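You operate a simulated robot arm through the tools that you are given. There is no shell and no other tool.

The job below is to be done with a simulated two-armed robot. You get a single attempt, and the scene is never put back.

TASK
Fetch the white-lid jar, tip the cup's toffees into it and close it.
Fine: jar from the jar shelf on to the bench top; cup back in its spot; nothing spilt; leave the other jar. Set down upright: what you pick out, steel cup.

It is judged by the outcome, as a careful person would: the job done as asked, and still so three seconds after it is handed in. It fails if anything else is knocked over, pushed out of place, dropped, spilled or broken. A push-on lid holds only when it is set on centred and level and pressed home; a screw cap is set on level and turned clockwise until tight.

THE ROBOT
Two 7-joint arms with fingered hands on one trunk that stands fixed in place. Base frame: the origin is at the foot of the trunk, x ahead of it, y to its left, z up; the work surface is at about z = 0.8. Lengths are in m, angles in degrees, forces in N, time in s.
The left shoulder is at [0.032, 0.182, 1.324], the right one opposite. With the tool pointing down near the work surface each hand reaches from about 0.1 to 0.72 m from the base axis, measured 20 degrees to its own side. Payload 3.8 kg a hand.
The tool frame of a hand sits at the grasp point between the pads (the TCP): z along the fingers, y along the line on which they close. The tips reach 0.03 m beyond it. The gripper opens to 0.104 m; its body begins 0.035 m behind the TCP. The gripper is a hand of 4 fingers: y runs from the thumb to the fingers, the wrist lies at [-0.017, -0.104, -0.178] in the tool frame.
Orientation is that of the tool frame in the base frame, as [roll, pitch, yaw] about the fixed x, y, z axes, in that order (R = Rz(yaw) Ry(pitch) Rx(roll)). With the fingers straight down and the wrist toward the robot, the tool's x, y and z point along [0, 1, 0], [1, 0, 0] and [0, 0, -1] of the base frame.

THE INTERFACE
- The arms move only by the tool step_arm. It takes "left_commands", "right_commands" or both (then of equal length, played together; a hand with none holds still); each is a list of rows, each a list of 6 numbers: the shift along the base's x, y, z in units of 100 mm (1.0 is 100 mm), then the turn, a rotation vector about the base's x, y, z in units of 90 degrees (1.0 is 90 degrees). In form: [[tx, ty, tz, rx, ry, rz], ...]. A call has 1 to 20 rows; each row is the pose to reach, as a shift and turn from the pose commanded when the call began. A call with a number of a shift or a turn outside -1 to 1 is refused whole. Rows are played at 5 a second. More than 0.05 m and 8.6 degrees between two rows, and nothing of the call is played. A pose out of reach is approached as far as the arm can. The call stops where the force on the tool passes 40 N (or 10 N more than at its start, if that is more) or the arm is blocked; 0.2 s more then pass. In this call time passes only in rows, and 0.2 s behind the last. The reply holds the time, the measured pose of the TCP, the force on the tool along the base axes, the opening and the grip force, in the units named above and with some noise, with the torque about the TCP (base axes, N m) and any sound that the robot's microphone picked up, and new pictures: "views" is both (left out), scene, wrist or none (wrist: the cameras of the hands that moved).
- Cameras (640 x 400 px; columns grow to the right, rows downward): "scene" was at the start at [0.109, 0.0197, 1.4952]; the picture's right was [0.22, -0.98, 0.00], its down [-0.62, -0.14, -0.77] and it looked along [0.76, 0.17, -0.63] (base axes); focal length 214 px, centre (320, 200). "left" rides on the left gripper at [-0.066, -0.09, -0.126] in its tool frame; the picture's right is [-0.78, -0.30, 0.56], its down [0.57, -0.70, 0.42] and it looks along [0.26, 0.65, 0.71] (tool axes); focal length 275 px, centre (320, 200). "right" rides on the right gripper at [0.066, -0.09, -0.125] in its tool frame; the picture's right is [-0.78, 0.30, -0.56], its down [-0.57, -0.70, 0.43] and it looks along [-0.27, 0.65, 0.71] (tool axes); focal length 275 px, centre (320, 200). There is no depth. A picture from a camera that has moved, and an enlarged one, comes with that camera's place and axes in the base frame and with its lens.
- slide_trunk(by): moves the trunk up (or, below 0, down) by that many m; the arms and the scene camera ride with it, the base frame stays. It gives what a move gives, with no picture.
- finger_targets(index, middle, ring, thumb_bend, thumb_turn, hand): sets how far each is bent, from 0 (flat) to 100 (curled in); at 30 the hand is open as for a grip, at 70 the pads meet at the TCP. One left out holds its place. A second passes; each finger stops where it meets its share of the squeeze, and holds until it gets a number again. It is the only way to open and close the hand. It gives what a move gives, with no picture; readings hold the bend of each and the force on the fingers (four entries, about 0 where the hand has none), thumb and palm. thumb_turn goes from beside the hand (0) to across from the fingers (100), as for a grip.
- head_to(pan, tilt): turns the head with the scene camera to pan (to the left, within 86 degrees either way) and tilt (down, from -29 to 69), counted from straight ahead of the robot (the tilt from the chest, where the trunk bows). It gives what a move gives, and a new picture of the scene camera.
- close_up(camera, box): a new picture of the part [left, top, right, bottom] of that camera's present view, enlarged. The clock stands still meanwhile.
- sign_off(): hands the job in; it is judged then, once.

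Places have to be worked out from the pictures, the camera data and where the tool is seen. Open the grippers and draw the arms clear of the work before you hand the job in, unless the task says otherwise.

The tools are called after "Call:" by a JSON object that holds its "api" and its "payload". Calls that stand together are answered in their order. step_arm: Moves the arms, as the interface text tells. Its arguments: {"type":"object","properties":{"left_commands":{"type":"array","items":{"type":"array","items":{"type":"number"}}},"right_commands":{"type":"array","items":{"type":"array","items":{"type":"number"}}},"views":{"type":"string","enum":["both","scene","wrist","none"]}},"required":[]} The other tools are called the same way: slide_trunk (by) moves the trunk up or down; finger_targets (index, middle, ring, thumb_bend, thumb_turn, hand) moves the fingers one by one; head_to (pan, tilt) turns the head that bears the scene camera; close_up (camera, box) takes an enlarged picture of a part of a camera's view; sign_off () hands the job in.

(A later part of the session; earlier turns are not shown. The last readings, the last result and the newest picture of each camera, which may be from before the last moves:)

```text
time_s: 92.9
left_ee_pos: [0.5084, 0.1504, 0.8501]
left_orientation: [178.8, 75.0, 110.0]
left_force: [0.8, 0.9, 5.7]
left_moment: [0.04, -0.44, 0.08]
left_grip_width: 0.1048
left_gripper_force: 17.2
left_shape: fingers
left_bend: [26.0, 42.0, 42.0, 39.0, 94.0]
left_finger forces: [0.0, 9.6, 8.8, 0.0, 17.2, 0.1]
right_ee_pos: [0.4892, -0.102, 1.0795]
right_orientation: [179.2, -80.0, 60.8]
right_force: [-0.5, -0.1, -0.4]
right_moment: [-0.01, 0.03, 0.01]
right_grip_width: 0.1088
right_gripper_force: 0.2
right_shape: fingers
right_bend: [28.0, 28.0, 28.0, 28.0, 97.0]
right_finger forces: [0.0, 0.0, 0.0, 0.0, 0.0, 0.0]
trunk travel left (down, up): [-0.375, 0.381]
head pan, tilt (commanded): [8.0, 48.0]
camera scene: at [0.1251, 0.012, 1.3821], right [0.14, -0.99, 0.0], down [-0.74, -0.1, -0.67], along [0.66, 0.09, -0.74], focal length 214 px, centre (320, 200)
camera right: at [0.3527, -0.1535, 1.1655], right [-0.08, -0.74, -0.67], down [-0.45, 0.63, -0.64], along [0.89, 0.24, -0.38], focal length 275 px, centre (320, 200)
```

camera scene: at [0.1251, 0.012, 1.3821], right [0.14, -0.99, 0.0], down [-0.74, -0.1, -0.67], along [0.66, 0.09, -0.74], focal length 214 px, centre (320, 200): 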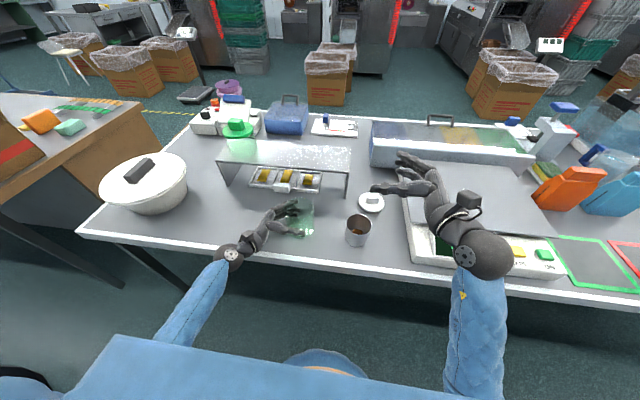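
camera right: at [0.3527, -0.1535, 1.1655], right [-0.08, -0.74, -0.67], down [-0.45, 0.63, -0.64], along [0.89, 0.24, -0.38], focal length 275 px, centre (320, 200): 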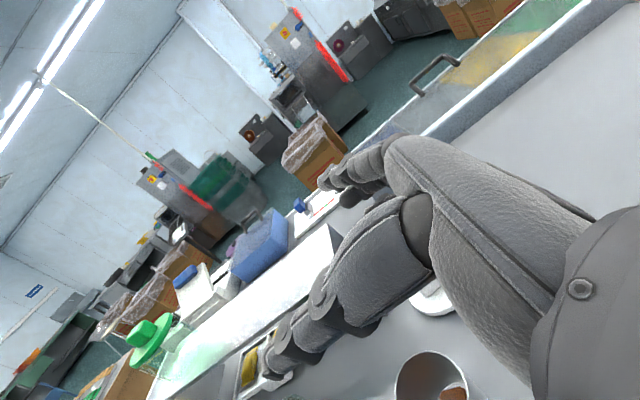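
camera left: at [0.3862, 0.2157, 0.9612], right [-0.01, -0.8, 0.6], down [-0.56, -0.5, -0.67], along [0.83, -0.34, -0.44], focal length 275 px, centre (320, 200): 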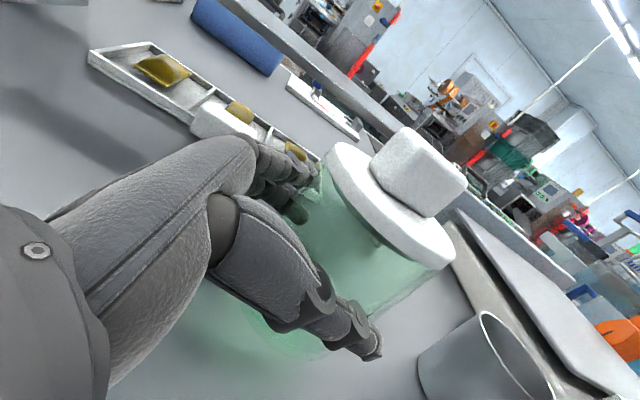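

The right hand tracks well in the side-grasp orientation. Before picking up the cup, I'll rehearse the pouring roll empty-handed, high in free air near the pouring position, to make sure the arm can do it.

Call:
{"api": "step_arm", "payload": {"right_commands": [[0.05, 0.125, 0.0, 0, 0, 0], [0.1, 0.25, 0.0, 0, 0, 0], [0.15, 0.375, 0.0, 0, 0, 0], [0.2, 0.5, 0.0, 0, 0, 0], [0.3, 0.75, 0.0, 0, 0, 0], [0.4, 1.0, 0.0, 0, 0, 0]], "views": "none"}}

Call:
{"api": "step_arm", "payload": {"right_commands": [[0.0, 0.08, 0.0, -0.042, -0.072, 0], [0.0, 0.16, 0.0, -0.083, -0.144, 0], [0.0, 0.24, 0.0, -0.125, -0.216, 0], [0.0, 0.32, 0.0, -0.167, -0.289, 0], [0.0, 0.4, 0.0, -0.208, -0.361, 0], [0.0, 0.48, 0.0, -0.25, -0.433, 0], [0.0, 0.56, 0.0, -0.292, -0.505, 0], [0.0, 0.64, 0.0, -0.333, -0.577, 0], [0.0, 0.7, 0.0, -0.333, -0.577, 0]], "views": "scene"}}

```text
time_s: 93.5
left_ee_pos: [0.5081, 0.1498, 0.8487]
left_orientation: [178.4, 75.1, 109.8]
left_force: [-0.5, -0.9, 1.6]
left_moment: [-0.02, -0.25, -0.01]
left_grip_width: 0.1047
left_gripper_force: 17.8
left_shape: fingers
left_bend: [26.0, 43.0, 43.0, 39.0, 94.0]
left_finger forces: [0.0, 9.1, 8.3, 0.0, 17.8, 0.1]
right_ee_pos: [0.4983, -0.1151, 1.0384]
right_orientation: [162.8, -66.7, 76.9]
right_force: [0.0, 0.8, -0.1]
right_moment: [0.01, -0.03, 0.0]
right_grip_width: 0.1089
right_gripper_force: 0.1
right_shape: fingers
right_bend: [28.0, 28.0, 28.0, 28.0, 97.0]
right_finger forces: [0.0, 0.1, 0.0, 0.1, 0.0, 0.1]
right hand out of reach, approached as far as the arm can: row 3
trunk travel left (down, up): [-0.375, 0.381]
head pan, tilt (commanded): [8.0, 48.0]
stopped in row 3 (right hand): the arm was blocked; the commanded pose is now the measured one
```

```text
time_s: 95.5
left_ee_pos: [0.5085, 0.1503, 0.8509]
left_orientation: [178.6, 75.0, 110.0]
left_force: [0.0, -0.3, 3.6]
left_moment: [0.02, -0.32, 0.01]
left_grip_width: 0.1047
left_gripper_force: 18.6
left_shape: fingers
left_bend: [26.0, 43.0, 42.0, 39.0, 94.0]
left_finger forces: [0.1, 9.3, 8.7, 0.0, 17.8, 0.0]
right_ee_pos: [0.4975, -0.0456, 1.0381]
right_orientation: [100.1, -21.2, 126.3]
right_force: [0.1, 0.3, 0.6]
right_moment: [-0.02, -0.01, -0.01]
right_grip_width: 0.1092
right_gripper_force: 0.1
right_shape: fingers
right_bend: [28.0, 28.0, 28.0, 28.0, 97.0]
right_finger forces: [0.1, 0.0, 0.1, 0.0, 0.1, 0.0]
trunk travel left (down, up): [-0.375, 0.381]
head pan, tilt (commanded): [8.0, 48.0]
camera scene: at [0.1254, 0.0121, 1.3821], right [0.14, -0.99, 0.0], down [-0.74, -0.1, -0.67], along [0.66, 0.09, -0.74], focal length 214 px, centre (320, 200)
```

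scene: 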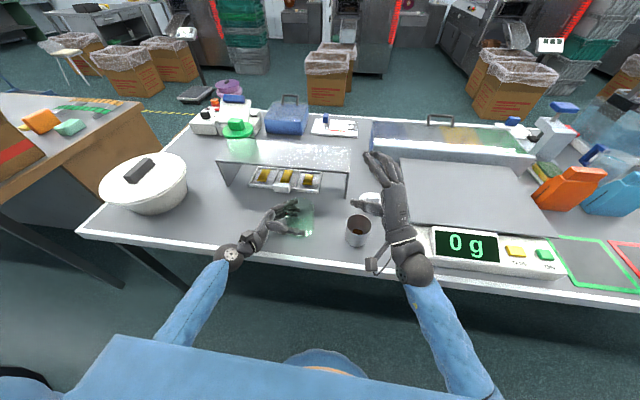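

The rolling motion itself tracks fine, though moving sideways at that height was limited. I'll continue the rehearsal and roll a further 55° to see whether the wrist reaches a full pour angle.

Call:
{"api": "step_arm", "payload": {"right_commands": [[0.0, 0.02, 0.0, -0.06, -0.05, 0], [0.0, 0.04, 0.0, -0.12, -0.1, 0], [0.0, 0.06, 0.0, -0.18, -0.15, 0], [0.0, 0.08, 0.0, -0.24, -0.2, 0], [0.0, 0.1, 0.0, -0.3, -0.25, 0], [0.0, 0.12, 0.0, -0.36, -0.3, 0], [0.0, 0.14, 0.0, -0.42, -0.35, 0], [0.0, 0.16, 0.0, -0.48, -0.4, 0], [0.0, 0.16, 0.0, -0.48, -0.4, 0]], "views": "both"}}

```text
time_s: 97.5
left_ee_pos: [0.5086, 0.1501, 0.8494]
left_orientation: [178.6, 75.0, 109.9]
left_force: [-0.5, 0.0, 4.8]
left_moment: [0.05, -0.35, 0.04]
left_grip_width: 0.1044
left_gripper_force: 18.1
left_shape: fingers
left_bend: [26.0, 43.0, 42.0, 39.0, 94.0]
left_finger forces: [0.1, 9.3, 8.6, 0.1, 17.6, 0.1]
right_ee_pos: [0.5559, -0.1053, 1.1219]
right_orientation: [99.9, 33.0, 130.9]
right_force: [-0.4, 0.7, -0.1]
right_moment: [0.01, -0.01, -0.02]
right_grip_width: 0.1088
right_gripper_force: 0.0
right_shape: fingers
right_bend: [28.0, 28.0, 28.0, 28.0, 97.0]
right_finger forces: [0.0, 0.1, 0.1, 0.0, 0.0, 0.1]
right hand out of reach, approached as far as the arm can: row 3, 4, 5, 6, 7, 8, 9
trunk travel left (down, up): [-0.375, 0.381]
head pan, tilt (commanded): [8.0, 48.0]
camera scene: at [0.1253, 0.0118, 1.3821], right [0.14, -0.99, 0.0], down [-0.74, -0.1, -0.67], along [0.66, 0.09, -0.74], focal length 214 px, centre (320, 200)
camera right: at [0.4375, -0.182, 1.0293], right [-0.09, -0.66, 0.75], down [0.81, -0.48, -0.33], along [0.58, 0.58, 0.58], focal length 275 px, centre (320, 200)
```

scene: 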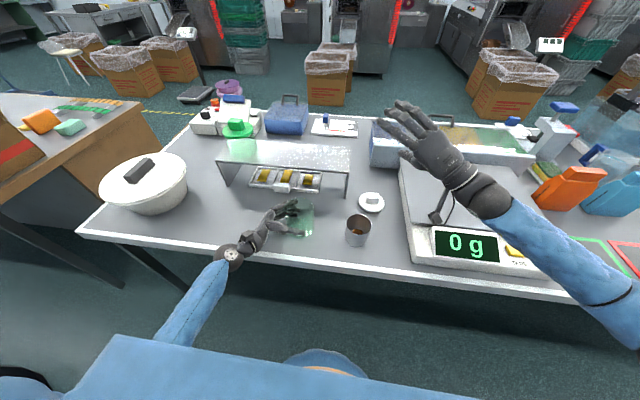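
right: 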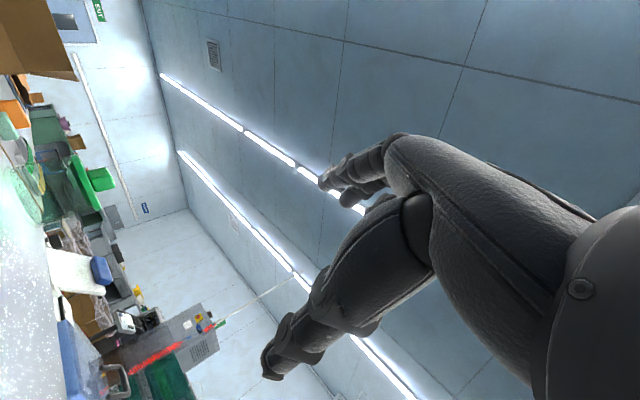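

The roll alone runs out of reach past about 90°. An alternative is to tip the cup so the hand ends up pointing down, the orientation where this arm is strongest. I'll turn the hand back to fingers-down and rehearse that instead.

Call:
{"api": "step_arm", "payload": {"right_commands": [[0.0, 0.0, 0.03, -0.0071, 0.067, -0.0383], [0.0, 0.0, 0.06, -0.0142, 0.1339, -0.0765], [0.0, 0.0, 0.09, -0.0212, 0.2009, -0.1148], [0.0, 0.0, 0.12, -0.0283, 0.2679, -0.153], [0.0, 0.0, 0.15, -0.0354, 0.3349, -0.1913], [0.0, 0.0, 0.18, -0.0425, 0.4018, -0.2295], [0.0, 0.0, 0.21, -0.0496, 0.4688, -0.2678], [0.0, 0.0, 0.24, -0.0566, 0.5358, -0.3061], [0.0, 0.0, 0.27, -0.0637, 0.6027, -0.3443], [0.0, 0.0, 0.3, -0.0708, 0.6697, -0.3826], [0.0, 0.0, 0.3, -0.0779, 0.7367, -0.4208], [0.0, 0.0, 0.3, -0.0849, 0.8037, -0.4591], [0.0, 0.0, 0.3, -0.092, 0.8706, -0.4973], [0.0, 0.0, 0.3, -0.0991, 0.9376, -0.5356], [0.0, 0.0, 0.3, -0.0991, 0.9376, -0.5356]], "views": "scene"}}

```text
time_s: 100.7
left_ee_pos: [0.5086, 0.1501, 0.85]
left_orientation: [178.5, 75.0, 110.0]
left_force: [0.3, -0.6, 4.9]
left_moment: [0.03, -0.38, 0.01]
left_grip_width: 0.1045
left_gripper_force: 17.5
left_shape: fingers
left_bend: [26.0, 43.0, 42.0, 39.0, 94.0]
left_finger forces: [0.0, 9.1, 8.6, 0.0, 17.5, 0.0]
right_ee_pos: [0.5591, -0.1057, 1.1511]
right_orientation: [-180.0, 0.0, 99.9]
right_force: [-0.4, 0.2, -0.4]
right_moment: [-0.01, 0.0, 0.0]
right_grip_width: 0.1089
right_gripper_force: 0.1
right_shape: fingers
right_bend: [28.0, 28.0, 28.0, 28.0, 97.0]
right_finger forces: [0.0, 0.1, 0.1, 0.0, 0.1, 0.0]
trunk travel left (down, up): [-0.375, 0.381]
head pan, tilt (commanded): [8.0, 48.0]
camera scene: at [0.1254, 0.0119, 1.3821], right [0.14, -0.99, 0.0], down [-0.74, -0.1, -0.67], along [0.66, 0.09, -0.74], focal length 214 px, centre (320, 200)
```

scene: 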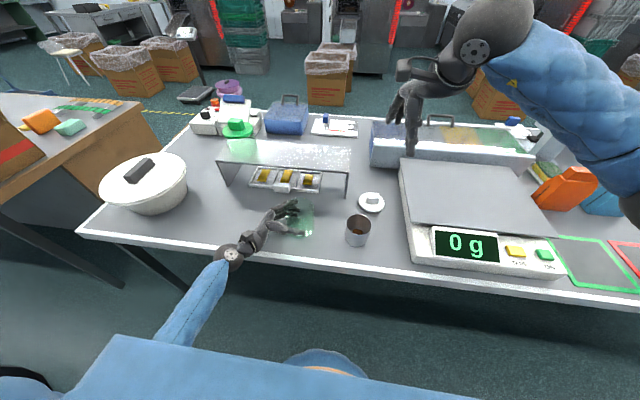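

Fingers-down is exact here. I'll move over near the pouring position (still high) and rehearse tipping 40° past it.

Call:
{"api": "step_arm", "payload": {"right_commands": [[-0.15, 0.25, -0.25, 0, 0, 0], [-0.3, 0.5, -0.5, 0, 0, 0], [-0.45, 0.75, -0.75, 0, 0, 0], [-0.6, 1.0, -1.0, 0, 0, 0]], "views": "none"}}

Call:
{"api": "step_arm", "payload": {"right_commands": [[0.0, 0.2, 0.0, -0.055, -0.01, 0], [0.0, 0.4, 0.0, -0.11, -0.019, 0], [0.0, 0.6, 0.0, -0.164, -0.029, 0], [0.0, 0.8, 0.0, -0.219, -0.039, 0], [0.0, 0.9, 0.0, -0.274, -0.048, 0], [0.0, 0.9, 0.0, -0.329, -0.058, 0], [0.0, 0.9, 0.0, -0.383, -0.067, 0], [0.0, 0.9, 0.0, -0.438, -0.077, 0], [0.0, 0.9, 0.0, -0.438, -0.077, 0]], "views": "both"}}

```text
time_s: 101.7
left_ee_pos: [0.5083, 0.1495, 0.8492]
left_orientation: [178.8, 75.1, 110.1]
left_force: [1.0, 0.3, 3.8]
left_moment: [0.05, -0.32, -0.01]
left_grip_width: 0.1046
left_gripper_force: 17.9
left_shape: fingers
left_bend: [26.0, 43.0, 42.0, 39.0, 94.0]
left_finger forces: [0.0, 9.3, 8.6, 0.1, 17.2, 0.1]
right_ee_pos: [0.5, -0.0041, 1.0509]
right_orientation: [179.9, -0.1, 99.9]
right_force: [0.4, -0.6, -0.9]
right_moment: [0.02, 0.01, 0.02]
right_grip_width: 0.109
right_gripper_force: 0.1
right_shape: fingers
right_bend: [28.0, 28.0, 28.0, 28.0, 97.0]
right_finger forces: [0.0, 0.1, 0.0, 0.1, 0.0, 0.1]
trunk travel left (down, up): [-0.375, 0.381]
head pan, tilt (commanded): [8.0, 48.0]
```

```text
time_s: 103.7
left_ee_pos: [0.5096, 0.1497, 0.8503]
left_orientation: [178.7, 74.9, 110.0]
left_force: [1.5, -0.9, 4.0]
left_moment: [0.03, -0.34, 0.0]
left_grip_width: 0.1048
left_gripper_force: 17.9
left_shape: fingers
left_bend: [26.0, 43.0, 42.0, 39.0, 94.0]
left_finger forces: [0.1, 9.2, 8.5, 0.0, 17.4, 0.0]
right_ee_pos: [0.4995, 0.0859, 1.0515]
right_orientation: [-179.9, 40.0, 100.1]
right_force: [-0.5, 0.5, 0.4]
right_moment: [0.01, -0.01, -0.02]
right_grip_width: 0.1091
right_gripper_force: 0.0
right_shape: fingers
right_bend: [28.0, 28.0, 28.0, 28.0, 97.0]
right_finger forces: [0.0, 0.0, 0.0, 0.0, 0.0, 0.0]
trunk travel left (down, up): [-0.375, 0.381]
head pan, tilt (commanded): [8.0, 48.0]
camera scene: at [0.1253, 0.0119, 1.3821], right [0.14, -0.99, 0.0], down [-0.74, -0.1, -0.67], along [0.66, 0.09, -0.74], focal length 214 px, centre (320, 200)
camera right: at [0.3862, 0.1993, 1.1043], right [0.33, -0.18, 0.93], down [-0.57, -0.82, 0.04], along [0.75, -0.54, -0.37], focal length 275 px, centre (320, 200)
```

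scene: 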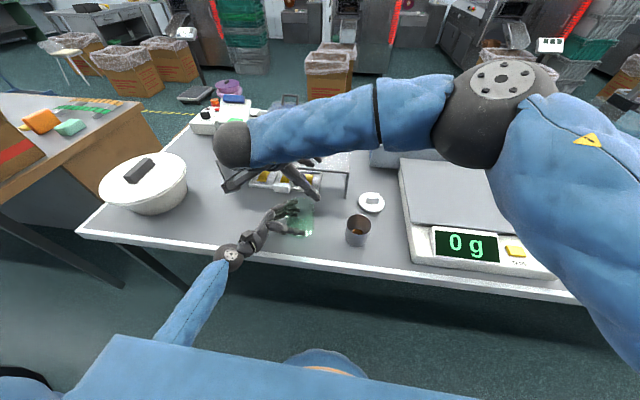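
right: 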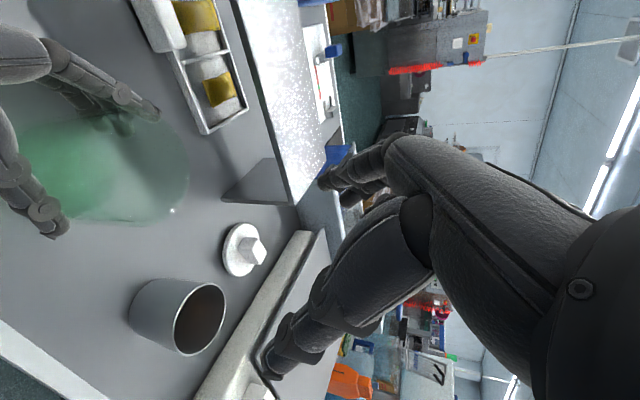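

Tipping 40° past fingers-down tracks exactly at the jar's location, so this is the way to pour. I'll return the hand upright and then turn it to the side-grasp orientation near the cup.

Call:
{"api": "step_arm", "payload": {"right_commands": [[0.0, -0.12, 0.05, 0.063, 0.011, 0], [0.0, -0.25, 0.1, 0.125, 0.022, 0], [0.0, -0.38, 0.15, 0.188, 0.033, 0], [0.0, -0.5, 0.2, 0.25, 0.044, 0], [0.0, -0.65, 0.25, 0.313, 0.055, 0], [0.0, -0.8, 0.28, 0.375, 0.066, 0], [0.0, -1.0, 0.3, 0.438, 0.077, 0]], "views": "none"}}

Call:
{"api": "step_arm", "payload": {"right_commands": [[-0.01, -0.1, 0.0, 0.0685, -0.0121, -0.0284], [-0.02, -0.2, 0.0, 0.1371, -0.0242, -0.0567], [-0.03, -0.3, 0.0, 0.2056, -0.0363, -0.0851], [-0.04, -0.4, 0.0, 0.2741, -0.0483, -0.1134], [-0.05, -0.5, 0.0, 0.3427, -0.0604, -0.1418], [-0.06, -0.6, 0.0, 0.4112, -0.0725, -0.1702], [-0.07, -0.7, 0.0, 0.4797, -0.0846, -0.1985], [-0.08, -0.8, 0.0, 0.5482, -0.0967, -0.2269], [-0.09, -0.85, 0.0, 0.6168, -0.1088, -0.2553], [-0.1, -0.85, 0.0, 0.6853, -0.1208, -0.2836], [-0.1, -0.85, 0.0, 0.7538, -0.1329, -0.312], [-0.1, -0.85, 0.0, 0.8224, -0.145, -0.3403], [-0.1, -0.85, 0.0, 0.8909, -0.1571, -0.3687], [-0.1, -0.85, 0.0, 0.8909, -0.1571, -0.3687]], "views": "both"}}

```text
time_s: 105.3
left_ee_pos: [0.5082, 0.1495, 0.8491]
left_orientation: [178.4, 75.1, 109.8]
left_force: [1.1, 0.8, 4.9]
left_moment: [0.03, -0.33, -0.02]
left_grip_width: 0.1046
left_gripper_force: 18.1
left_shape: fingers
left_bend: [26.0, 43.0, 42.0, 39.0, 94.0]
left_finger forces: [0.0, 9.2, 8.4, 0.0, 17.5, 0.1]
right_ee_pos: [0.499, -0.0174, 1.0801]
right_orientation: [-180.0, -0.3, 100.0]
right_force: [1.2, 0.6, 0.2]
right_moment: [0.02, 0.03, 0.01]
right_grip_width: 0.109
right_gripper_force: 0.0
right_shape: fingers
right_bend: [28.0, 28.0, 28.0, 28.0, 97.0]
right_finger forces: [0.0, 0.0, 0.0, 0.0, 0.1, 0.0]
trunk travel left (down, up): [-0.375, 0.381]
head pan, tilt (commanded): [8.0, 48.0]
```

```text
time_s: 108.3
left_ee_pos: [0.508, 0.1497, 0.849]
left_orientation: [179.0, 75.0, 110.3]
left_force: [0.6, 0.4, 3.7]
left_moment: [0.05, -0.34, 0.03]
left_grip_width: 0.1047
left_gripper_force: 17.7
left_shape: fingers
left_bend: [26.0, 43.0, 43.0, 39.0, 94.0]
left_finger forces: [0.0, 9.3, 8.5, 0.0, 17.6, 0.0]
right_ee_pos: [0.488, -0.0997, 1.0807]
right_orientation: [-180.0, -80.0, 59.8]
right_force: [0.8, 0.2, 0.3]
right_moment: [0.0, -0.05, -0.03]
right_grip_width: 0.109
right_gripper_force: 0.0
right_shape: fingers
right_bend: [28.0, 28.0, 28.0, 28.0, 97.0]
right_finger forces: [0.0, 0.0, 0.0, 0.0, 0.1, 0.0]
trunk travel left (down, up): [-0.375, 0.381]
head pan, tilt (commanded): [8.0, 48.0]
camera scene: at [0.1252, 0.012, 1.3821], right [0.14, -0.99, 0.0], down [-0.74, -0.1, -0.67], along [0.66, 0.09, -0.74], focal length 214 px, centre (320, 200)
camera right: at [0.3532, -0.1519, 1.1673], right [-0.09, -0.74, -0.67], down [-0.45, 0.63, -0.64], along [0.89, 0.24, -0.39], focal length 275 px, centre (320, 200)
```

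scene: 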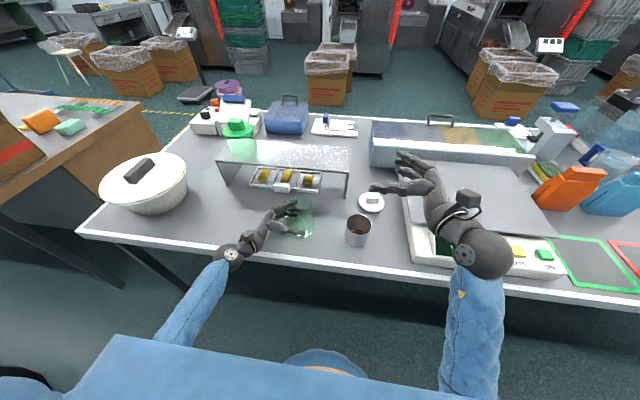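
right: 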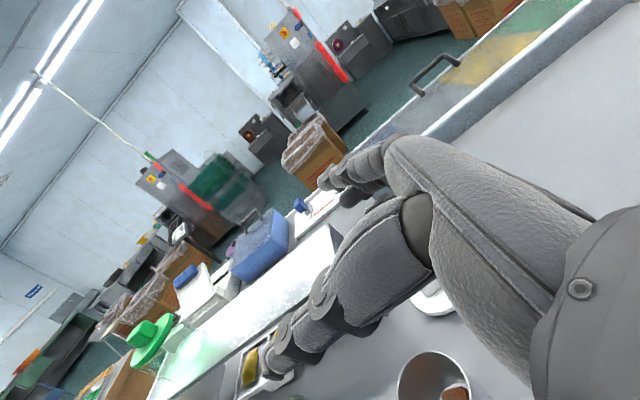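

Both arms are well placed. I'll lower the right hand to just above cup-rim level, slightly short of the cup's axis, and check how thumb and fingers straddle it.

Call:
{"api": "step_arm", "payload": {"right_commands": [[-0.03, 0.07, -0.3, 0, 0, 0], [-0.06, 0.14, -0.6, 0, 0, 0], [-0.09, 0.21, -0.9, 0, 0, 0], [-0.09, 0.21, -1.0, 0, 0, 0]], "views": "none"}}

Call:
{"api": "step_arm", "payload": {"right_commands": [[0.0, 0.0, -0.2, 0, 0, 0], [0.0, 0.0, -0.38, 0, 0, 0], [0.0, 0.0, -0.38, 0, 0, 0]], "views": "both"}}

Call:
{"api": "close_up", "payload": {"camera": "scene", "box": [312, 190, 440, 270]}}

```text
time_s: 109.3
left_ee_pos: [0.5082, 0.15, 0.8491]
left_orientation: [178.4, 75.0, 109.9]
left_force: [0.2, -0.2, 3.5]
left_moment: [0.02, -0.33, 0.0]
left_grip_width: 0.1047
left_gripper_force: 17.5
left_shape: fingers
left_bend: [26.0, 43.0, 43.0, 39.0, 94.0]
left_finger forces: [0.0, 9.2, 8.3, 0.0, 17.5, 0.0]
right_ee_pos: [0.48, -0.0795, 0.9822]
right_orientation: [179.9, -79.9, 60.2]
right_force: [-0.9, -0.1, 0.6]
right_moment: [0.0, 0.02, 0.0]
right_grip_width: 0.109
right_gripper_force: 0.0
right_shape: fingers
right_bend: [28.0, 28.0, 28.0, 28.0, 97.0]
right_finger forces: [0.0, 0.1, 0.1, 0.0, 0.0, 0.0]
trunk travel left (down, up): [-0.375, 0.381]
head pan, tilt (commanded): [8.0, 48.0]
```

```text
time_s: 110.1
left_ee_pos: [0.5093, 0.1503, 0.8493]
left_orientation: [179.0, 74.9, 110.4]
left_force: [-0.3, 0.9, 3.8]
left_moment: [0.01, -0.31, -0.01]
left_grip_width: 0.1047
left_gripper_force: 17.6
left_shape: fingers
left_bend: [26.0, 43.0, 43.0, 39.0, 94.0]
left_finger forces: [0.0, 9.2, 8.3, 0.0, 17.6, 0.1]
right_ee_pos: [0.4803, -0.0781, 0.9429]
right_orientation: [-179.4, -80.0, 59.4]
right_force: [-0.4, 0.4, -0.2]
right_moment: [-0.03, -0.02, 0.04]
right_grip_width: 0.1087
right_gripper_force: 0.1
right_shape: fingers
right_bend: [28.0, 28.0, 28.0, 28.0, 97.0]
right_finger forces: [0.0, 0.0, 0.1, 0.1, 0.0, 0.0]
trunk travel left (down, up): [-0.375, 0.381]
head pan, tilt (commanded): [8.0, 48.0]
camera scene: at [0.1253, 0.012, 1.3821], right [0.14, -0.99, 0.0], down [-0.74, -0.1, -0.67], along [0.66, 0.09, -0.74], focal length 214 px, centre (320, 200)
camera right: at [0.3444, -0.1307, 1.0295], right [-0.09, -0.74, -0.67], down [-0.45, 0.63, -0.64], along [0.89, 0.24, -0.39], focal length 275 px, centre (320, 200)
```

scene: 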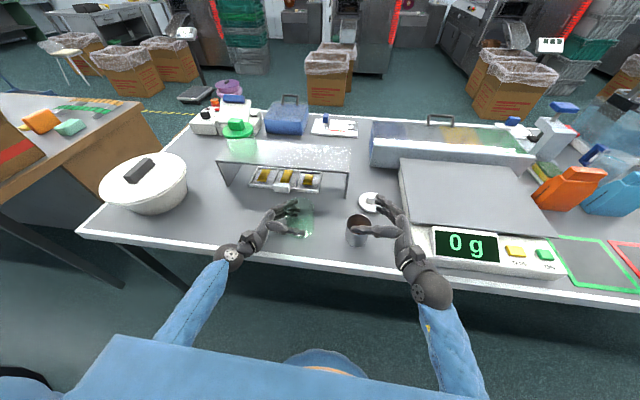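
right: 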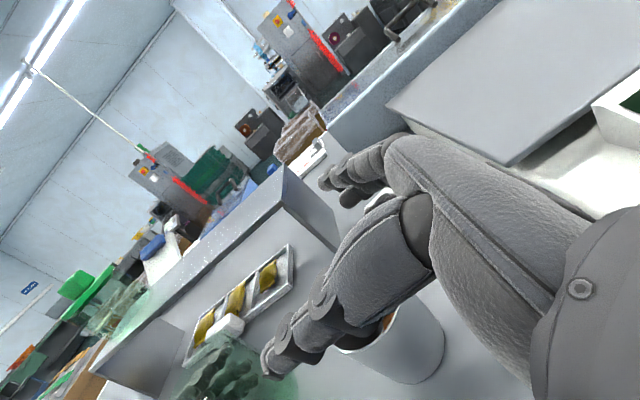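

```text
5.00 times, centred on (376, 230) of scene
camera zoom: at [0.1253, 0.012, 1.3821], right [0.14, -0.99, 0.0], down [-0.74, -0.1, -0.67], along [0.66, 0.09, -0.74], focal length 1072 px, centre (40, 50)
```

zoom: 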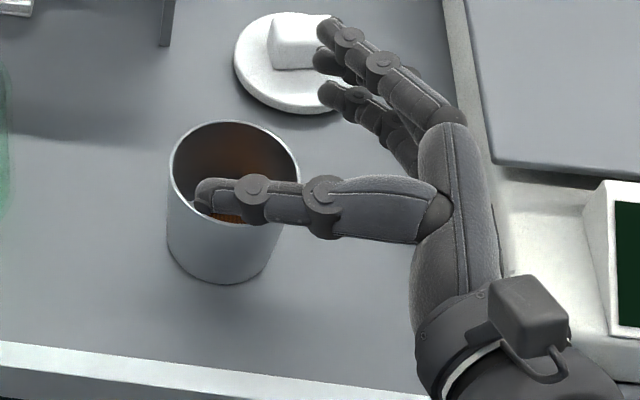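

The fingers and thumb straddle the cup with room on both sides (the apparent overlap is parallax). I'll lower to grip height beside the cup.

Call:
{"api": "step_arm", "payload": {"right_commands": [[0.0, 0.0, -0.25, 0, 0, 0], [0.0, 0.0, -0.5, 0, 0, 0], [0.0, 0.0, -0.75, 0, 0, 0], [0.0, 0.0, -0.88, 0, 0, 0], [0.0, 0.0, -0.91, 0, 0, 0]], "views": "both"}}

Call:
{"api": "close_up", "payload": {"camera": "scene", "box": [312, 190, 440, 270]}}

```text
time_s: 111.3
left_ee_pos: [0.5084, 0.1495, 0.849]
left_orientation: [178.6, 75.1, 110.0]
left_force: [-0.3, -0.4, 3.5]
left_moment: [0.05, -0.33, -0.01]
left_grip_width: 0.1047
left_gripper_force: 17.6
left_shape: fingers
left_bend: [26.0, 43.0, 43.0, 39.0, 94.0]
left_finger forces: [0.1, 9.3, 8.4, 0.0, 17.5, 0.0]
right_ee_pos: [0.4806, -0.0784, 0.8518]
right_orientation: [-179.6, -80.0, 59.7]
right_force: [0.1, -0.3, -0.3]
right_moment: [0.01, 0.01, 0.01]
right_grip_width: 0.1089
right_gripper_force: 0.2
right_shape: fingers
right_bend: [28.0, 28.0, 28.0, 28.0, 97.0]
right_finger forces: [0.1, 0.1, 0.0, 0.0, 0.0, 0.0]
trunk travel left (down, up): [-0.375, 0.381]
head pan, tilt (commanded): [8.0, 48.0]
camera scene: at [0.1253, 0.012, 1.3821], right [0.14, -0.99, 0.0], down [-0.74, -0.1, -0.67], along [0.66, 0.09, -0.74], focal length 214 px, centre (320, 200)
camera right: at [0.3442, -0.1302, 0.938], right [-0.09, -0.74, -0.67], down [-0.45, 0.63, -0.64], along [0.89, 0.24, -0.38], focal length 275 px, centre (320, 200)
```

scene: 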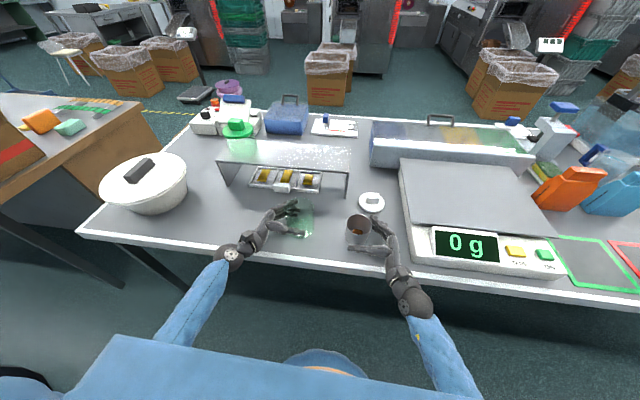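
right: 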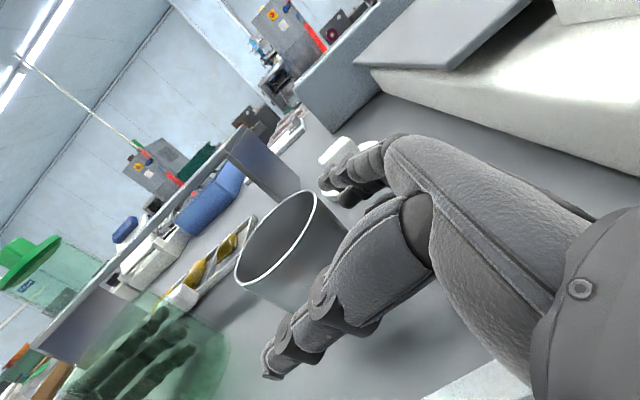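

```text
5.00 times, centred on (376, 230) of scene
camera zoom: at [0.1253, 0.012, 1.3821], right [0.14, -0.99, 0.0], down [-0.74, -0.1, -0.67], along [0.66, 0.09, -0.74], focal length 1072 px, centre (40, 50)
```

zoom: 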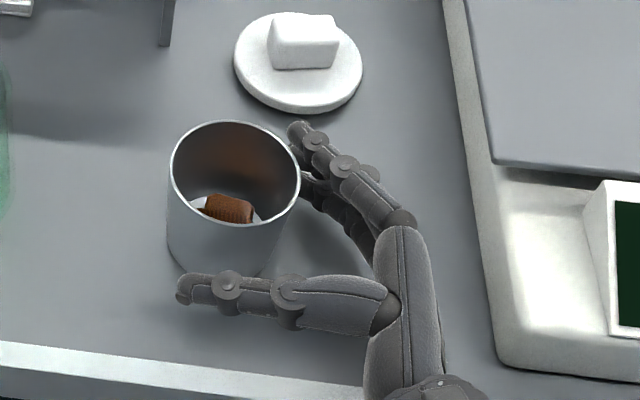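

The cup is neatly between thumb and fingers. I'll advance 20 mm and close thumb, middle and ring on it.

Call:
{"api": "step_arm", "payload": {"right_commands": [[0.05, 0.085, 0.0, 0, 0, 0], [0.1, 0.17, 0.0, 0, 0, 0], [0.1, 0.17, 0.0, 0, 0, 0]], "views": "none"}}

Call:
{"api": "finger_targets", "payload": {"hand": "right", "index": 28, "middle": 60, "ring": 60, "thumb_bend": 60}}

Call:
{"api": "close_up", "payload": {"camera": "scene", "box": [312, 190, 440, 270]}}

```text
time_s: 112.1
left_ee_pos: [0.508, 0.15, 0.8503]
left_orientation: [178.2, 75.0, 109.5]
left_force: [-0.5, 0.7, 4.8]
left_moment: [0.04, -0.27, 0.03]
left_grip_width: 0.1046
left_gripper_force: 17.6
left_shape: fingers
left_bend: [26.0, 43.0, 43.0, 39.0, 94.0]
left_finger forces: [0.0, 9.2, 8.3, 0.0, 17.6, 0.0]
right_ee_pos: [0.4895, -0.0616, 0.8515]
right_orientation: [180.0, -80.0, 60.1]
right_force: [-0.4, 0.3, 1.0]
right_moment: [0.0, 0.01, 0.01]
right_grip_width: 0.1089
right_gripper_force: 0.1
right_shape: fingers
right_bend: [28.0, 28.0, 28.0, 28.0, 97.0]
right_finger forces: [0.0, 0.0, 0.0, 0.1, 0.1, 0.1]
trunk travel left (down, up): [-0.375, 0.381]
head pan, tilt (commanded): [8.0, 48.0]
```

```text
time_s: 113.1
left_ee_pos: [0.5083, 0.1491, 0.8502]
left_orientation: [178.4, 75.1, 109.7]
left_force: [-0.2, -1.2, 3.0]
left_moment: [0.02, -0.38, 0.01]
left_grip_width: 0.1049
left_gripper_force: 17.6
left_shape: fingers
left_bend: [26.0, 43.0, 43.0, 39.0, 94.0]
left_finger forces: [0.1, 9.2, 8.2, 0.0, 17.4, 0.0]
right_ee_pos: [0.4893, -0.062, 0.852]
right_orientation: [179.9, -80.0, 60.0]
right_force: [0.6, -0.1, 0.5]
right_moment: [-0.05, -0.08, 0.01]
right_grip_width: 0.0899
right_gripper_force: 17.4
right_shape: fingers
right_bend: [28.0, 51.0, 51.0, 47.0, 94.0]
right_finger forces: [0.0, 9.3, 8.6, 0.1, 16.8, 0.0]
trunk travel left (down, up): [-0.375, 0.381]
head pan, tilt (commanded): [8.0, 48.0]
```

```text
5.00 times, centred on (376, 230) of scene
camera zoom: at [0.1253, 0.0119, 1.3821], right [0.14, -0.99, 0.0], down [-0.74, -0.1, -0.67], along [0.66, 0.09, -0.74], focal length 1072 px, centre (40, 50)
```

zoom: 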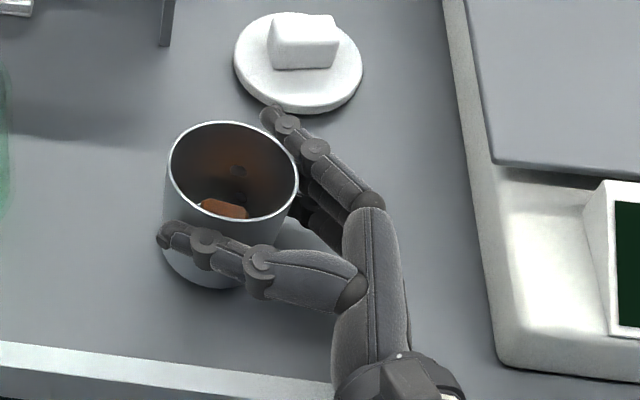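

The cup is gripped (17 N) and hasn't shifted. I'll note this pose (0.4893, -0.062, 0.852) as its home, and lift it straight up.

Call:
{"api": "step_arm", "payload": {"right_commands": [[0.0, 0.0, 0.1, 0, 0, 0], [0.0, 0.0, 0.25, 0, 0, 0], [0.0, 0.0, 0.45, 0, 0, 0], [0.0, 0.0, 0.65, 0, 0, 0]], "views": "both"}}

```text
time_s: 114.1
left_ee_pos: [0.5088, 0.1489, 0.8498]
left_orientation: [179.1, 75.1, 110.4]
left_force: [0.2, 0.1, 4.5]
left_moment: [0.02, -0.32, -0.01]
left_grip_width: 0.1049
left_gripper_force: 17.6
left_shape: fingers
left_bend: [26.0, 43.0, 43.0, 39.0, 94.0]
left_finger forces: [0.0, 9.2, 8.3, 0.1, 17.6, 0.0]
right_ee_pos: [0.49, -0.0627, 0.9175]
right_orientation: [-179.7, -80.0, 59.6]
right_force: [0.5, 0.3, -1.4]
right_moment: [-0.06, -0.01, -0.04]
right_grip_width: 0.0901
right_gripper_force: 17.3
right_shape: fingers
right_bend: [28.0, 51.0, 51.0, 47.0, 94.0]
right_finger forces: [0.0, 9.3, 8.3, 0.0, 16.9, 0.0]
trunk travel left (down, up): [-0.375, 0.381]
head pan, tilt (commanded): [8.0, 48.0]
camera scene: at [0.1254, 0.012, 1.3821], right [0.14, -0.99, 0.0], down [-0.74, -0.1, -0.67], along [0.66, 0.09, -0.74], focal length 214 px, centre (320, 200)
camera right: at [0.3536, -0.1137, 1.0038], right [-0.09, -0.74, -0.67], down [-0.45, 0.63, -0.64], along [0.89, 0.24, -0.39], focal length 275 px, centre (320, 200)
```

scene: 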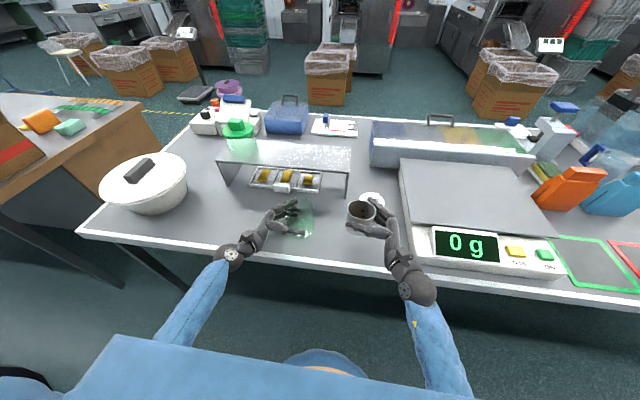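
right: 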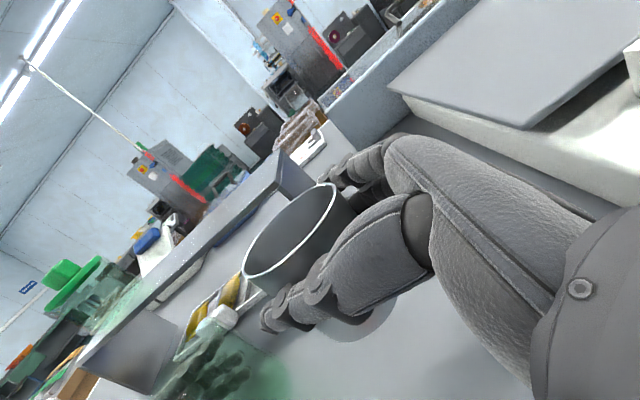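

The cup is up and level. Before going over, I'll zoom in on the open jar to fix the centre of its mouth.

Call:
{"api": "close_up", "payload": {"camera": "scene", "box": [264, 185, 344, 245]}}

Call:
{"api": "close_up", "payload": {"camera": "left", "box": [260, 100, 500, 300]}}

```text
6.67 times, centred on (304, 215) of scene
camera zoom: at [0.1254, 0.012, 1.3821], right [0.14, -0.99, 0.0], down [-0.74, -0.1, -0.67], along [0.66, 0.09, -0.74], focal length 1430 px, centre (427, 100)
```

zoom: 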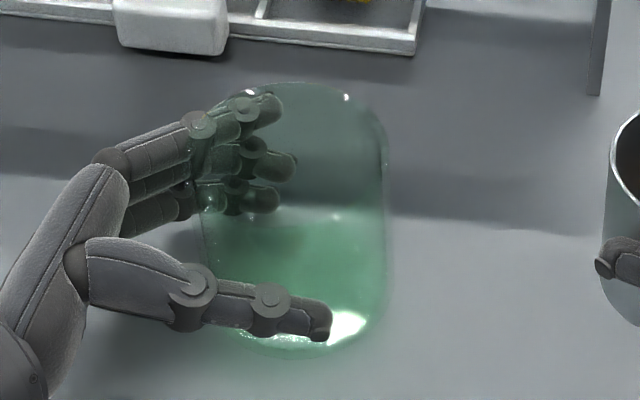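

```text
2.00 times, centred on (380, 200) of left
camera zoom: at [0.3853, 0.2155, 0.9457], right [-0.01, -0.8, 0.6], down [-0.55, -0.5, -0.67], along [0.83, -0.34, -0.44], focal length 551 px, centre (200, 200)
```

zoom: 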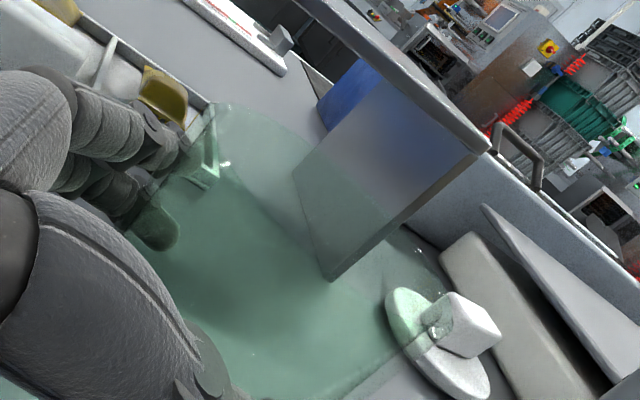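

The mouth's centre comes out near (0.518, 0.130), rim z≈0.895. I'll now turn the wrist so the cup is tipped about 65°, still short of horizontal so the toffees stay inside, while rising to a safe height beside its home spot.

Call:
{"api": "step_arm", "payload": {"right_commands": [[0.0, -0.01, 0.05, -0.0623, 0.0027, 0.0452], [0.0, -0.02, 0.1, -0.1246, 0.0054, 0.0904], [0.0, -0.03, 0.15, -0.1868, 0.0082, 0.1356], [0.0, -0.04, 0.2, -0.2491, 0.0109, 0.1807], [0.0, -0.05, 0.25, -0.3114, 0.0136, 0.2259], [0.0, -0.06, 0.3, -0.3737, 0.0163, 0.2711], [0.0, -0.07, 0.35, -0.4359, 0.019, 0.3163], [0.0, -0.08, 0.4, -0.4982, 0.0217, 0.3615], [0.0, -0.09, 0.45, -0.5605, 0.0245, 0.4067], [0.0, -0.1, 0.5, -0.6228, 0.0272, 0.4518], [0.0, -0.1, 0.55, -0.685, 0.0299, 0.497], [0.0, -0.1, 0.6, -0.7473, 0.0326, 0.5422], [0.0, -0.1, 0.6, -0.7473, 0.0326, 0.5422]], "views": "both"}}

```text
time_s: 116.9
left_ee_pos: [0.5087, 0.1487, 0.8486]
left_orientation: [178.5, 75.0, 109.8]
left_force: [-0.3, 0.6, 5.1]
left_moment: [0.02, -0.33, -0.01]
left_grip_width: 0.1047
left_gripper_force: 17.7
left_shape: fingers
left_bend: [26.0, 43.0, 43.0, 39.0, 94.0]
left_finger forces: [0.0, 9.1, 8.3, 0.0, 17.6, 0.0]
right_ee_pos: [0.4889, -0.0719, 0.9772]
right_orientation: [-179.9, -14.9, 115.0]
right_force: [-0.5, 0.0, -2.1]
right_moment: [0.0, -0.02, -0.03]
right_grip_width: 0.09
right_gripper_force: 17.4
right_shape: fingers
right_bend: [28.0, 51.0, 51.0, 47.0, 94.0]
right_finger forces: [0.0, 9.4, 8.0, 0.1, 16.5, 0.0]
trunk travel left (down, up): [-0.375, 0.381]
head pan, tilt (commanded): [8.0, 48.0]
camera scene: at [0.1254, 0.0118, 1.3821], right [0.14, -0.99, 0.0], down [-0.74, -0.1, -0.67], along [0.66, 0.09, -0.74], focal length 214 px, centre (320, 200)
camera right: at [0.3936, -0.0814, 1.1151], right [0.65, -0.68, 0.34], down [-0.45, -0.7, -0.56], along [0.62, 0.21, -0.76], focal length 275 px, centre (320, 200)
```

scene: 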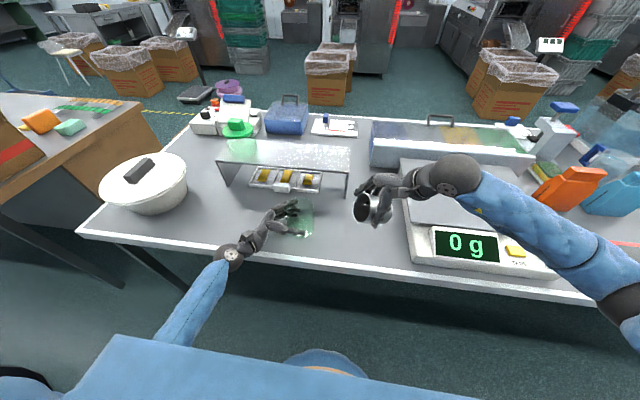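
right: 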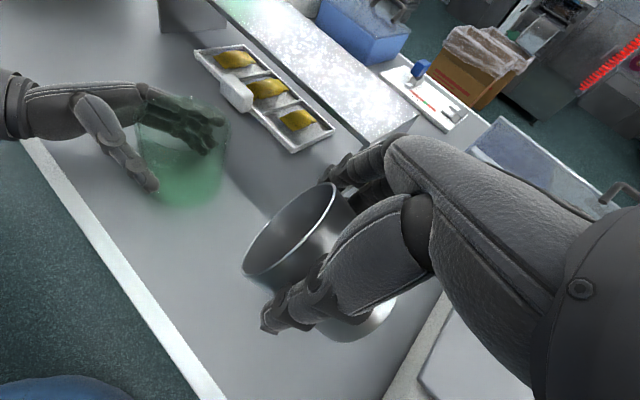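

The cup is tipped 65° and held firmly, with nothing spilled. I'll carry it over to the jar's right side, keeping the lip above the rim.

Call:
{"api": "step_arm", "payload": {"right_commands": [[0.08, 0.16, 0.02, 0, 0, 0], [0.16, 0.32, 0.04, 0, 0, 0], [0.24, 0.48, 0.06, 0, 0, 0], [0.32, 0.64, 0.08, 0, 0, 0], [0.4, 0.8, 0.1, 0, 0, 0], [0.45, 0.92, 0.1, 0, 0, 0]], "views": "none"}}

Call:
{"api": "step_arm", "payload": {"right_commands": [[0.03, 0.15, 0.0, 0, 0, 0], [0.06, 0.3, 0.0, 0, 0, 0], [0.09, 0.45, 0.0, 0, 0, 0], [0.09, 0.55, 0.0, 0, 0, 0], [0.09, 0.55, 0.0, 0, 0, 0]], "views": "both"}}

Call:
{"api": "close_up", "payload": {"camera": "scene", "box": [248, 165, 376, 245]}}

Call:
{"api": "close_up", "payload": {"camera": "left", "box": [260, 60, 580, 300]}}

```text
time_s: 118.3
left_ee_pos: [0.5082, 0.1496, 0.8486]
left_orientation: [179.0, 75.0, 110.3]
left_force: [0.1, 0.8, 4.1]
left_moment: [0.07, -0.28, 0.03]
left_grip_width: 0.105
left_gripper_force: 17.8
left_shape: fingers
left_bend: [26.0, 43.0, 43.0, 39.0, 94.0]
left_finger forces: [0.1, 9.1, 8.4, 0.1, 17.3, 0.1]
right_ee_pos: [0.5347, 0.02, 0.9874]
right_orientation: [-180.0, -15.0, 115.0]
right_force: [0.3, -0.2, -1.4]
right_moment: [0.02, 0.01, 0.01]
right_grip_width: 0.0901
right_gripper_force: 17.2
right_shape: fingers
right_bend: [28.0, 51.0, 51.0, 47.0, 94.0]
right_finger forces: [0.1, 9.3, 8.0, 0.0, 16.4, 0.0]
trunk travel left (down, up): [-0.375, 0.381]
head pan, tilt (commanded): [8.0, 48.0]
```

```text
time_s: 119.5
left_ee_pos: [0.5092, 0.1491, 0.8498]
left_orientation: [178.3, 75.0, 109.8]
left_force: [0.8, 0.2, 3.3]
left_moment: [0.04, -0.29, -0.01]
left_grip_width: 0.1048
left_gripper_force: 17.2
left_shape: fingers
left_bend: [26.0, 43.0, 43.0, 39.0, 94.0]
left_finger forces: [0.0, 9.2, 8.2, 0.0, 17.4, 0.2]
right_ee_pos: [0.5444, 0.076, 0.9866]
right_orientation: [180.0, -15.1, 115.0]
right_force: [0.2, 0.6, -1.5]
right_moment: [0.0, 0.04, -0.01]
right_grip_width: 0.0901
right_gripper_force: 16.9
right_shape: fingers
right_bend: [28.0, 51.0, 51.0, 47.0, 94.0]
right_finger forces: [0.1, 9.3, 8.1, 0.0, 16.5, 0.0]
trunk travel left (down, up): [-0.375, 0.381]
head pan, tilt (commanded): [8.0, 48.0]
camera scene: at [0.1255, 0.0119, 1.3821], right [0.14, -0.99, 0.0], down [-0.74, -0.1, -0.67], along [0.66, 0.09, -0.74], focal length 214 px, centre (320, 200)
camera right: at [0.448, 0.0659, 1.1248], right [0.65, -0.69, 0.34], down [-0.45, -0.7, -0.56], along [0.62, 0.21, -0.76], focal length 275 px, centre (320, 200)
```

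scene: 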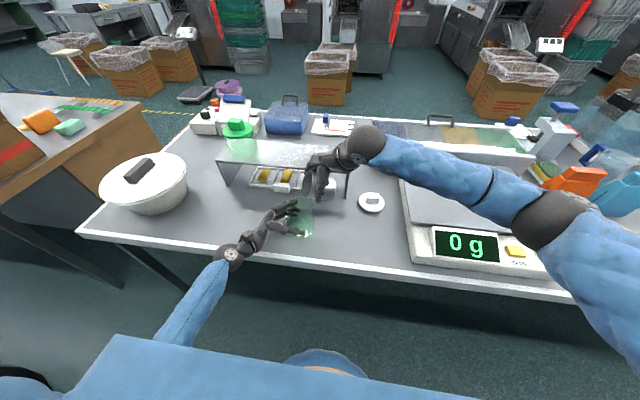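
right: 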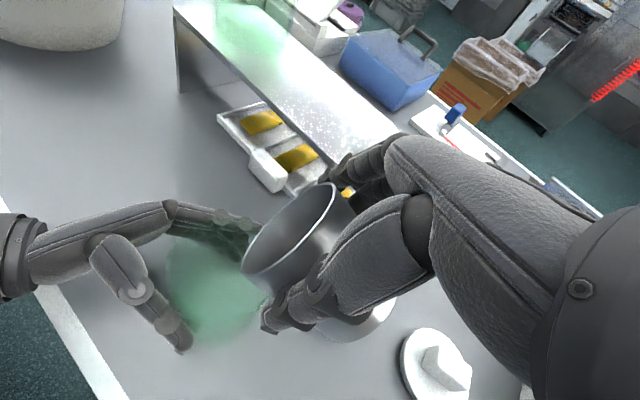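

```text
5.00 times, centred on (312, 205) of scene
camera zoom: at [0.1255, 0.0119, 1.3821], right [0.14, -0.99, 0.0], down [-0.74, -0.1, -0.67], along [0.66, 0.09, -0.74], focal length 1072 px, centre (360, 175)
```

zoom: 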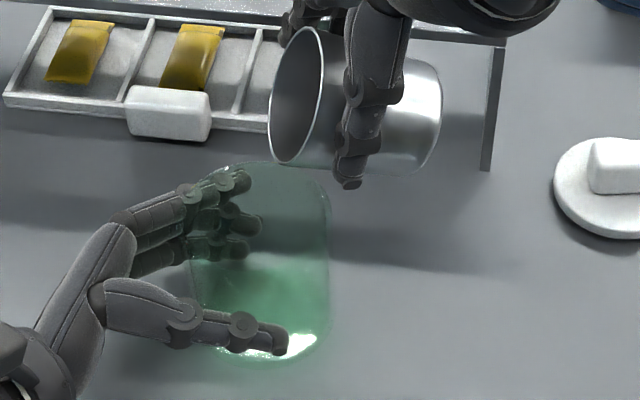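

```text
1.67 times, centred on (420, 180) of left
camera zoom: at [0.3854, 0.2155, 0.9457], right [-0.01, -0.8, 0.6], down [-0.55, -0.5, -0.67], along [0.83, -0.34, -0.44], focal length 459 px, centre (153, 233)
```

zoom: 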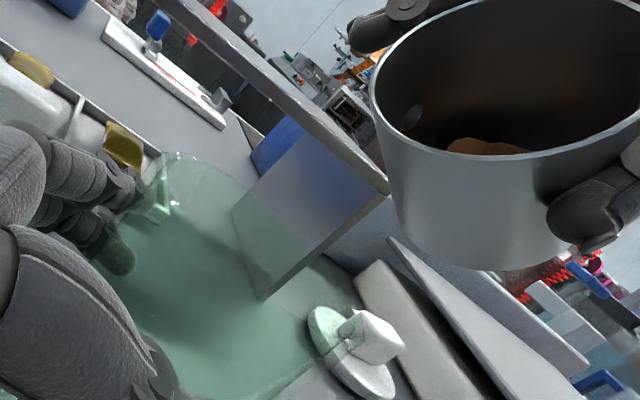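

The lip is just right of the mouth's centre and above the rim, with the toffees still at the bottom of the cup. I'll tip to about 95°, moving the hand so that the lip stays over the mouth.

Call:
{"api": "step_arm", "payload": {"right_commands": [[-0.014, 0.031, -0.01, -0.0504, -0.0235, 0], [-0.03, 0.065, -0.02, -0.1007, -0.047, 0], [-0.047, 0.102, -0.03, -0.1511, -0.0704, 0], [-0.066, 0.14, -0.04, -0.2014, -0.0939, 0], [-0.085, 0.182, -0.05, -0.2518, -0.1174, 0], [-0.105, 0.226, -0.06, -0.3021, -0.1409, 0]], "views": "none"}}

Call:
{"api": "close_up", "payload": {"camera": "scene", "box": [248, 165, 376, 245]}}

Call:
{"api": "close_up", "payload": {"camera": "left", "box": [260, 60, 580, 300]}}

```text
time_s: 120.9
left_ee_pos: [0.508, 0.1499, 0.849]
left_orientation: [178.7, 75.1, 110.1]
left_force: [0.2, -0.6, 4.5]
left_moment: [0.06, -0.37, 0.02]
left_grip_width: 0.105
left_gripper_force: 17.2
left_shape: fingers
left_bend: [26.0, 43.0, 43.0, 39.0, 94.0]
left_finger forces: [0.1, 9.2, 8.4, 0.0, 17.3, 0.0]
right_ee_pos: [0.5336, 0.0958, 0.981]
right_orientation: [180.0, 15.2, 114.9]
right_force: [-0.2, 0.7, -0.9]
right_moment: [-0.01, 0.01, 0.01]
right_grip_width: 0.0901
right_gripper_force: 16.8
right_shape: fingers
right_bend: [28.0, 51.0, 51.0, 47.0, 93.0]
right_finger forces: [0.1, 9.2, 7.9, 0.1, 16.4, 0.0]
trunk travel left (down, up): [-0.375, 0.381]
head pan, tilt (commanded): [8.0, 48.0]
```

```text
5.00 times, centred on (312, 205) of scene
camera zoom: at [0.1254, 0.0124, 1.3821], right [0.14, -0.99, 0.0], down [-0.74, -0.1, -0.67], along [0.66, 0.09, -0.74], focal length 1072 px, centre (360, 175)
```

zoom: 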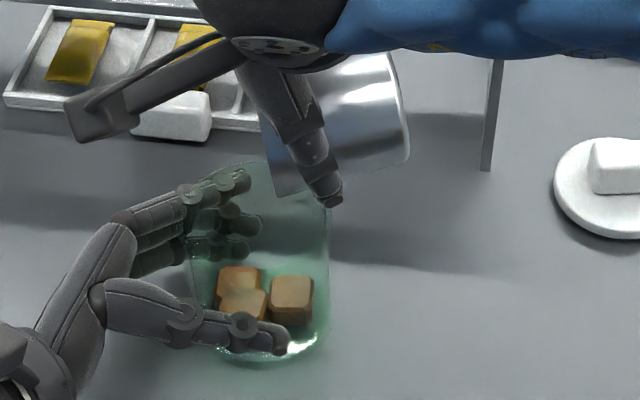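

```text
1.67 times, centred on (420, 180) of left
camera zoom: at [0.3854, 0.2157, 0.9456], right [-0.01, -0.8, 0.6], down [-0.55, -0.5, -0.67], along [0.83, -0.34, -0.44], focal length 459 px, centre (153, 233)
```

zoom: 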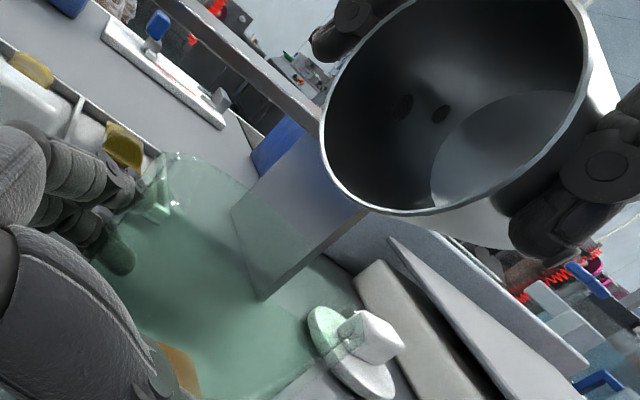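

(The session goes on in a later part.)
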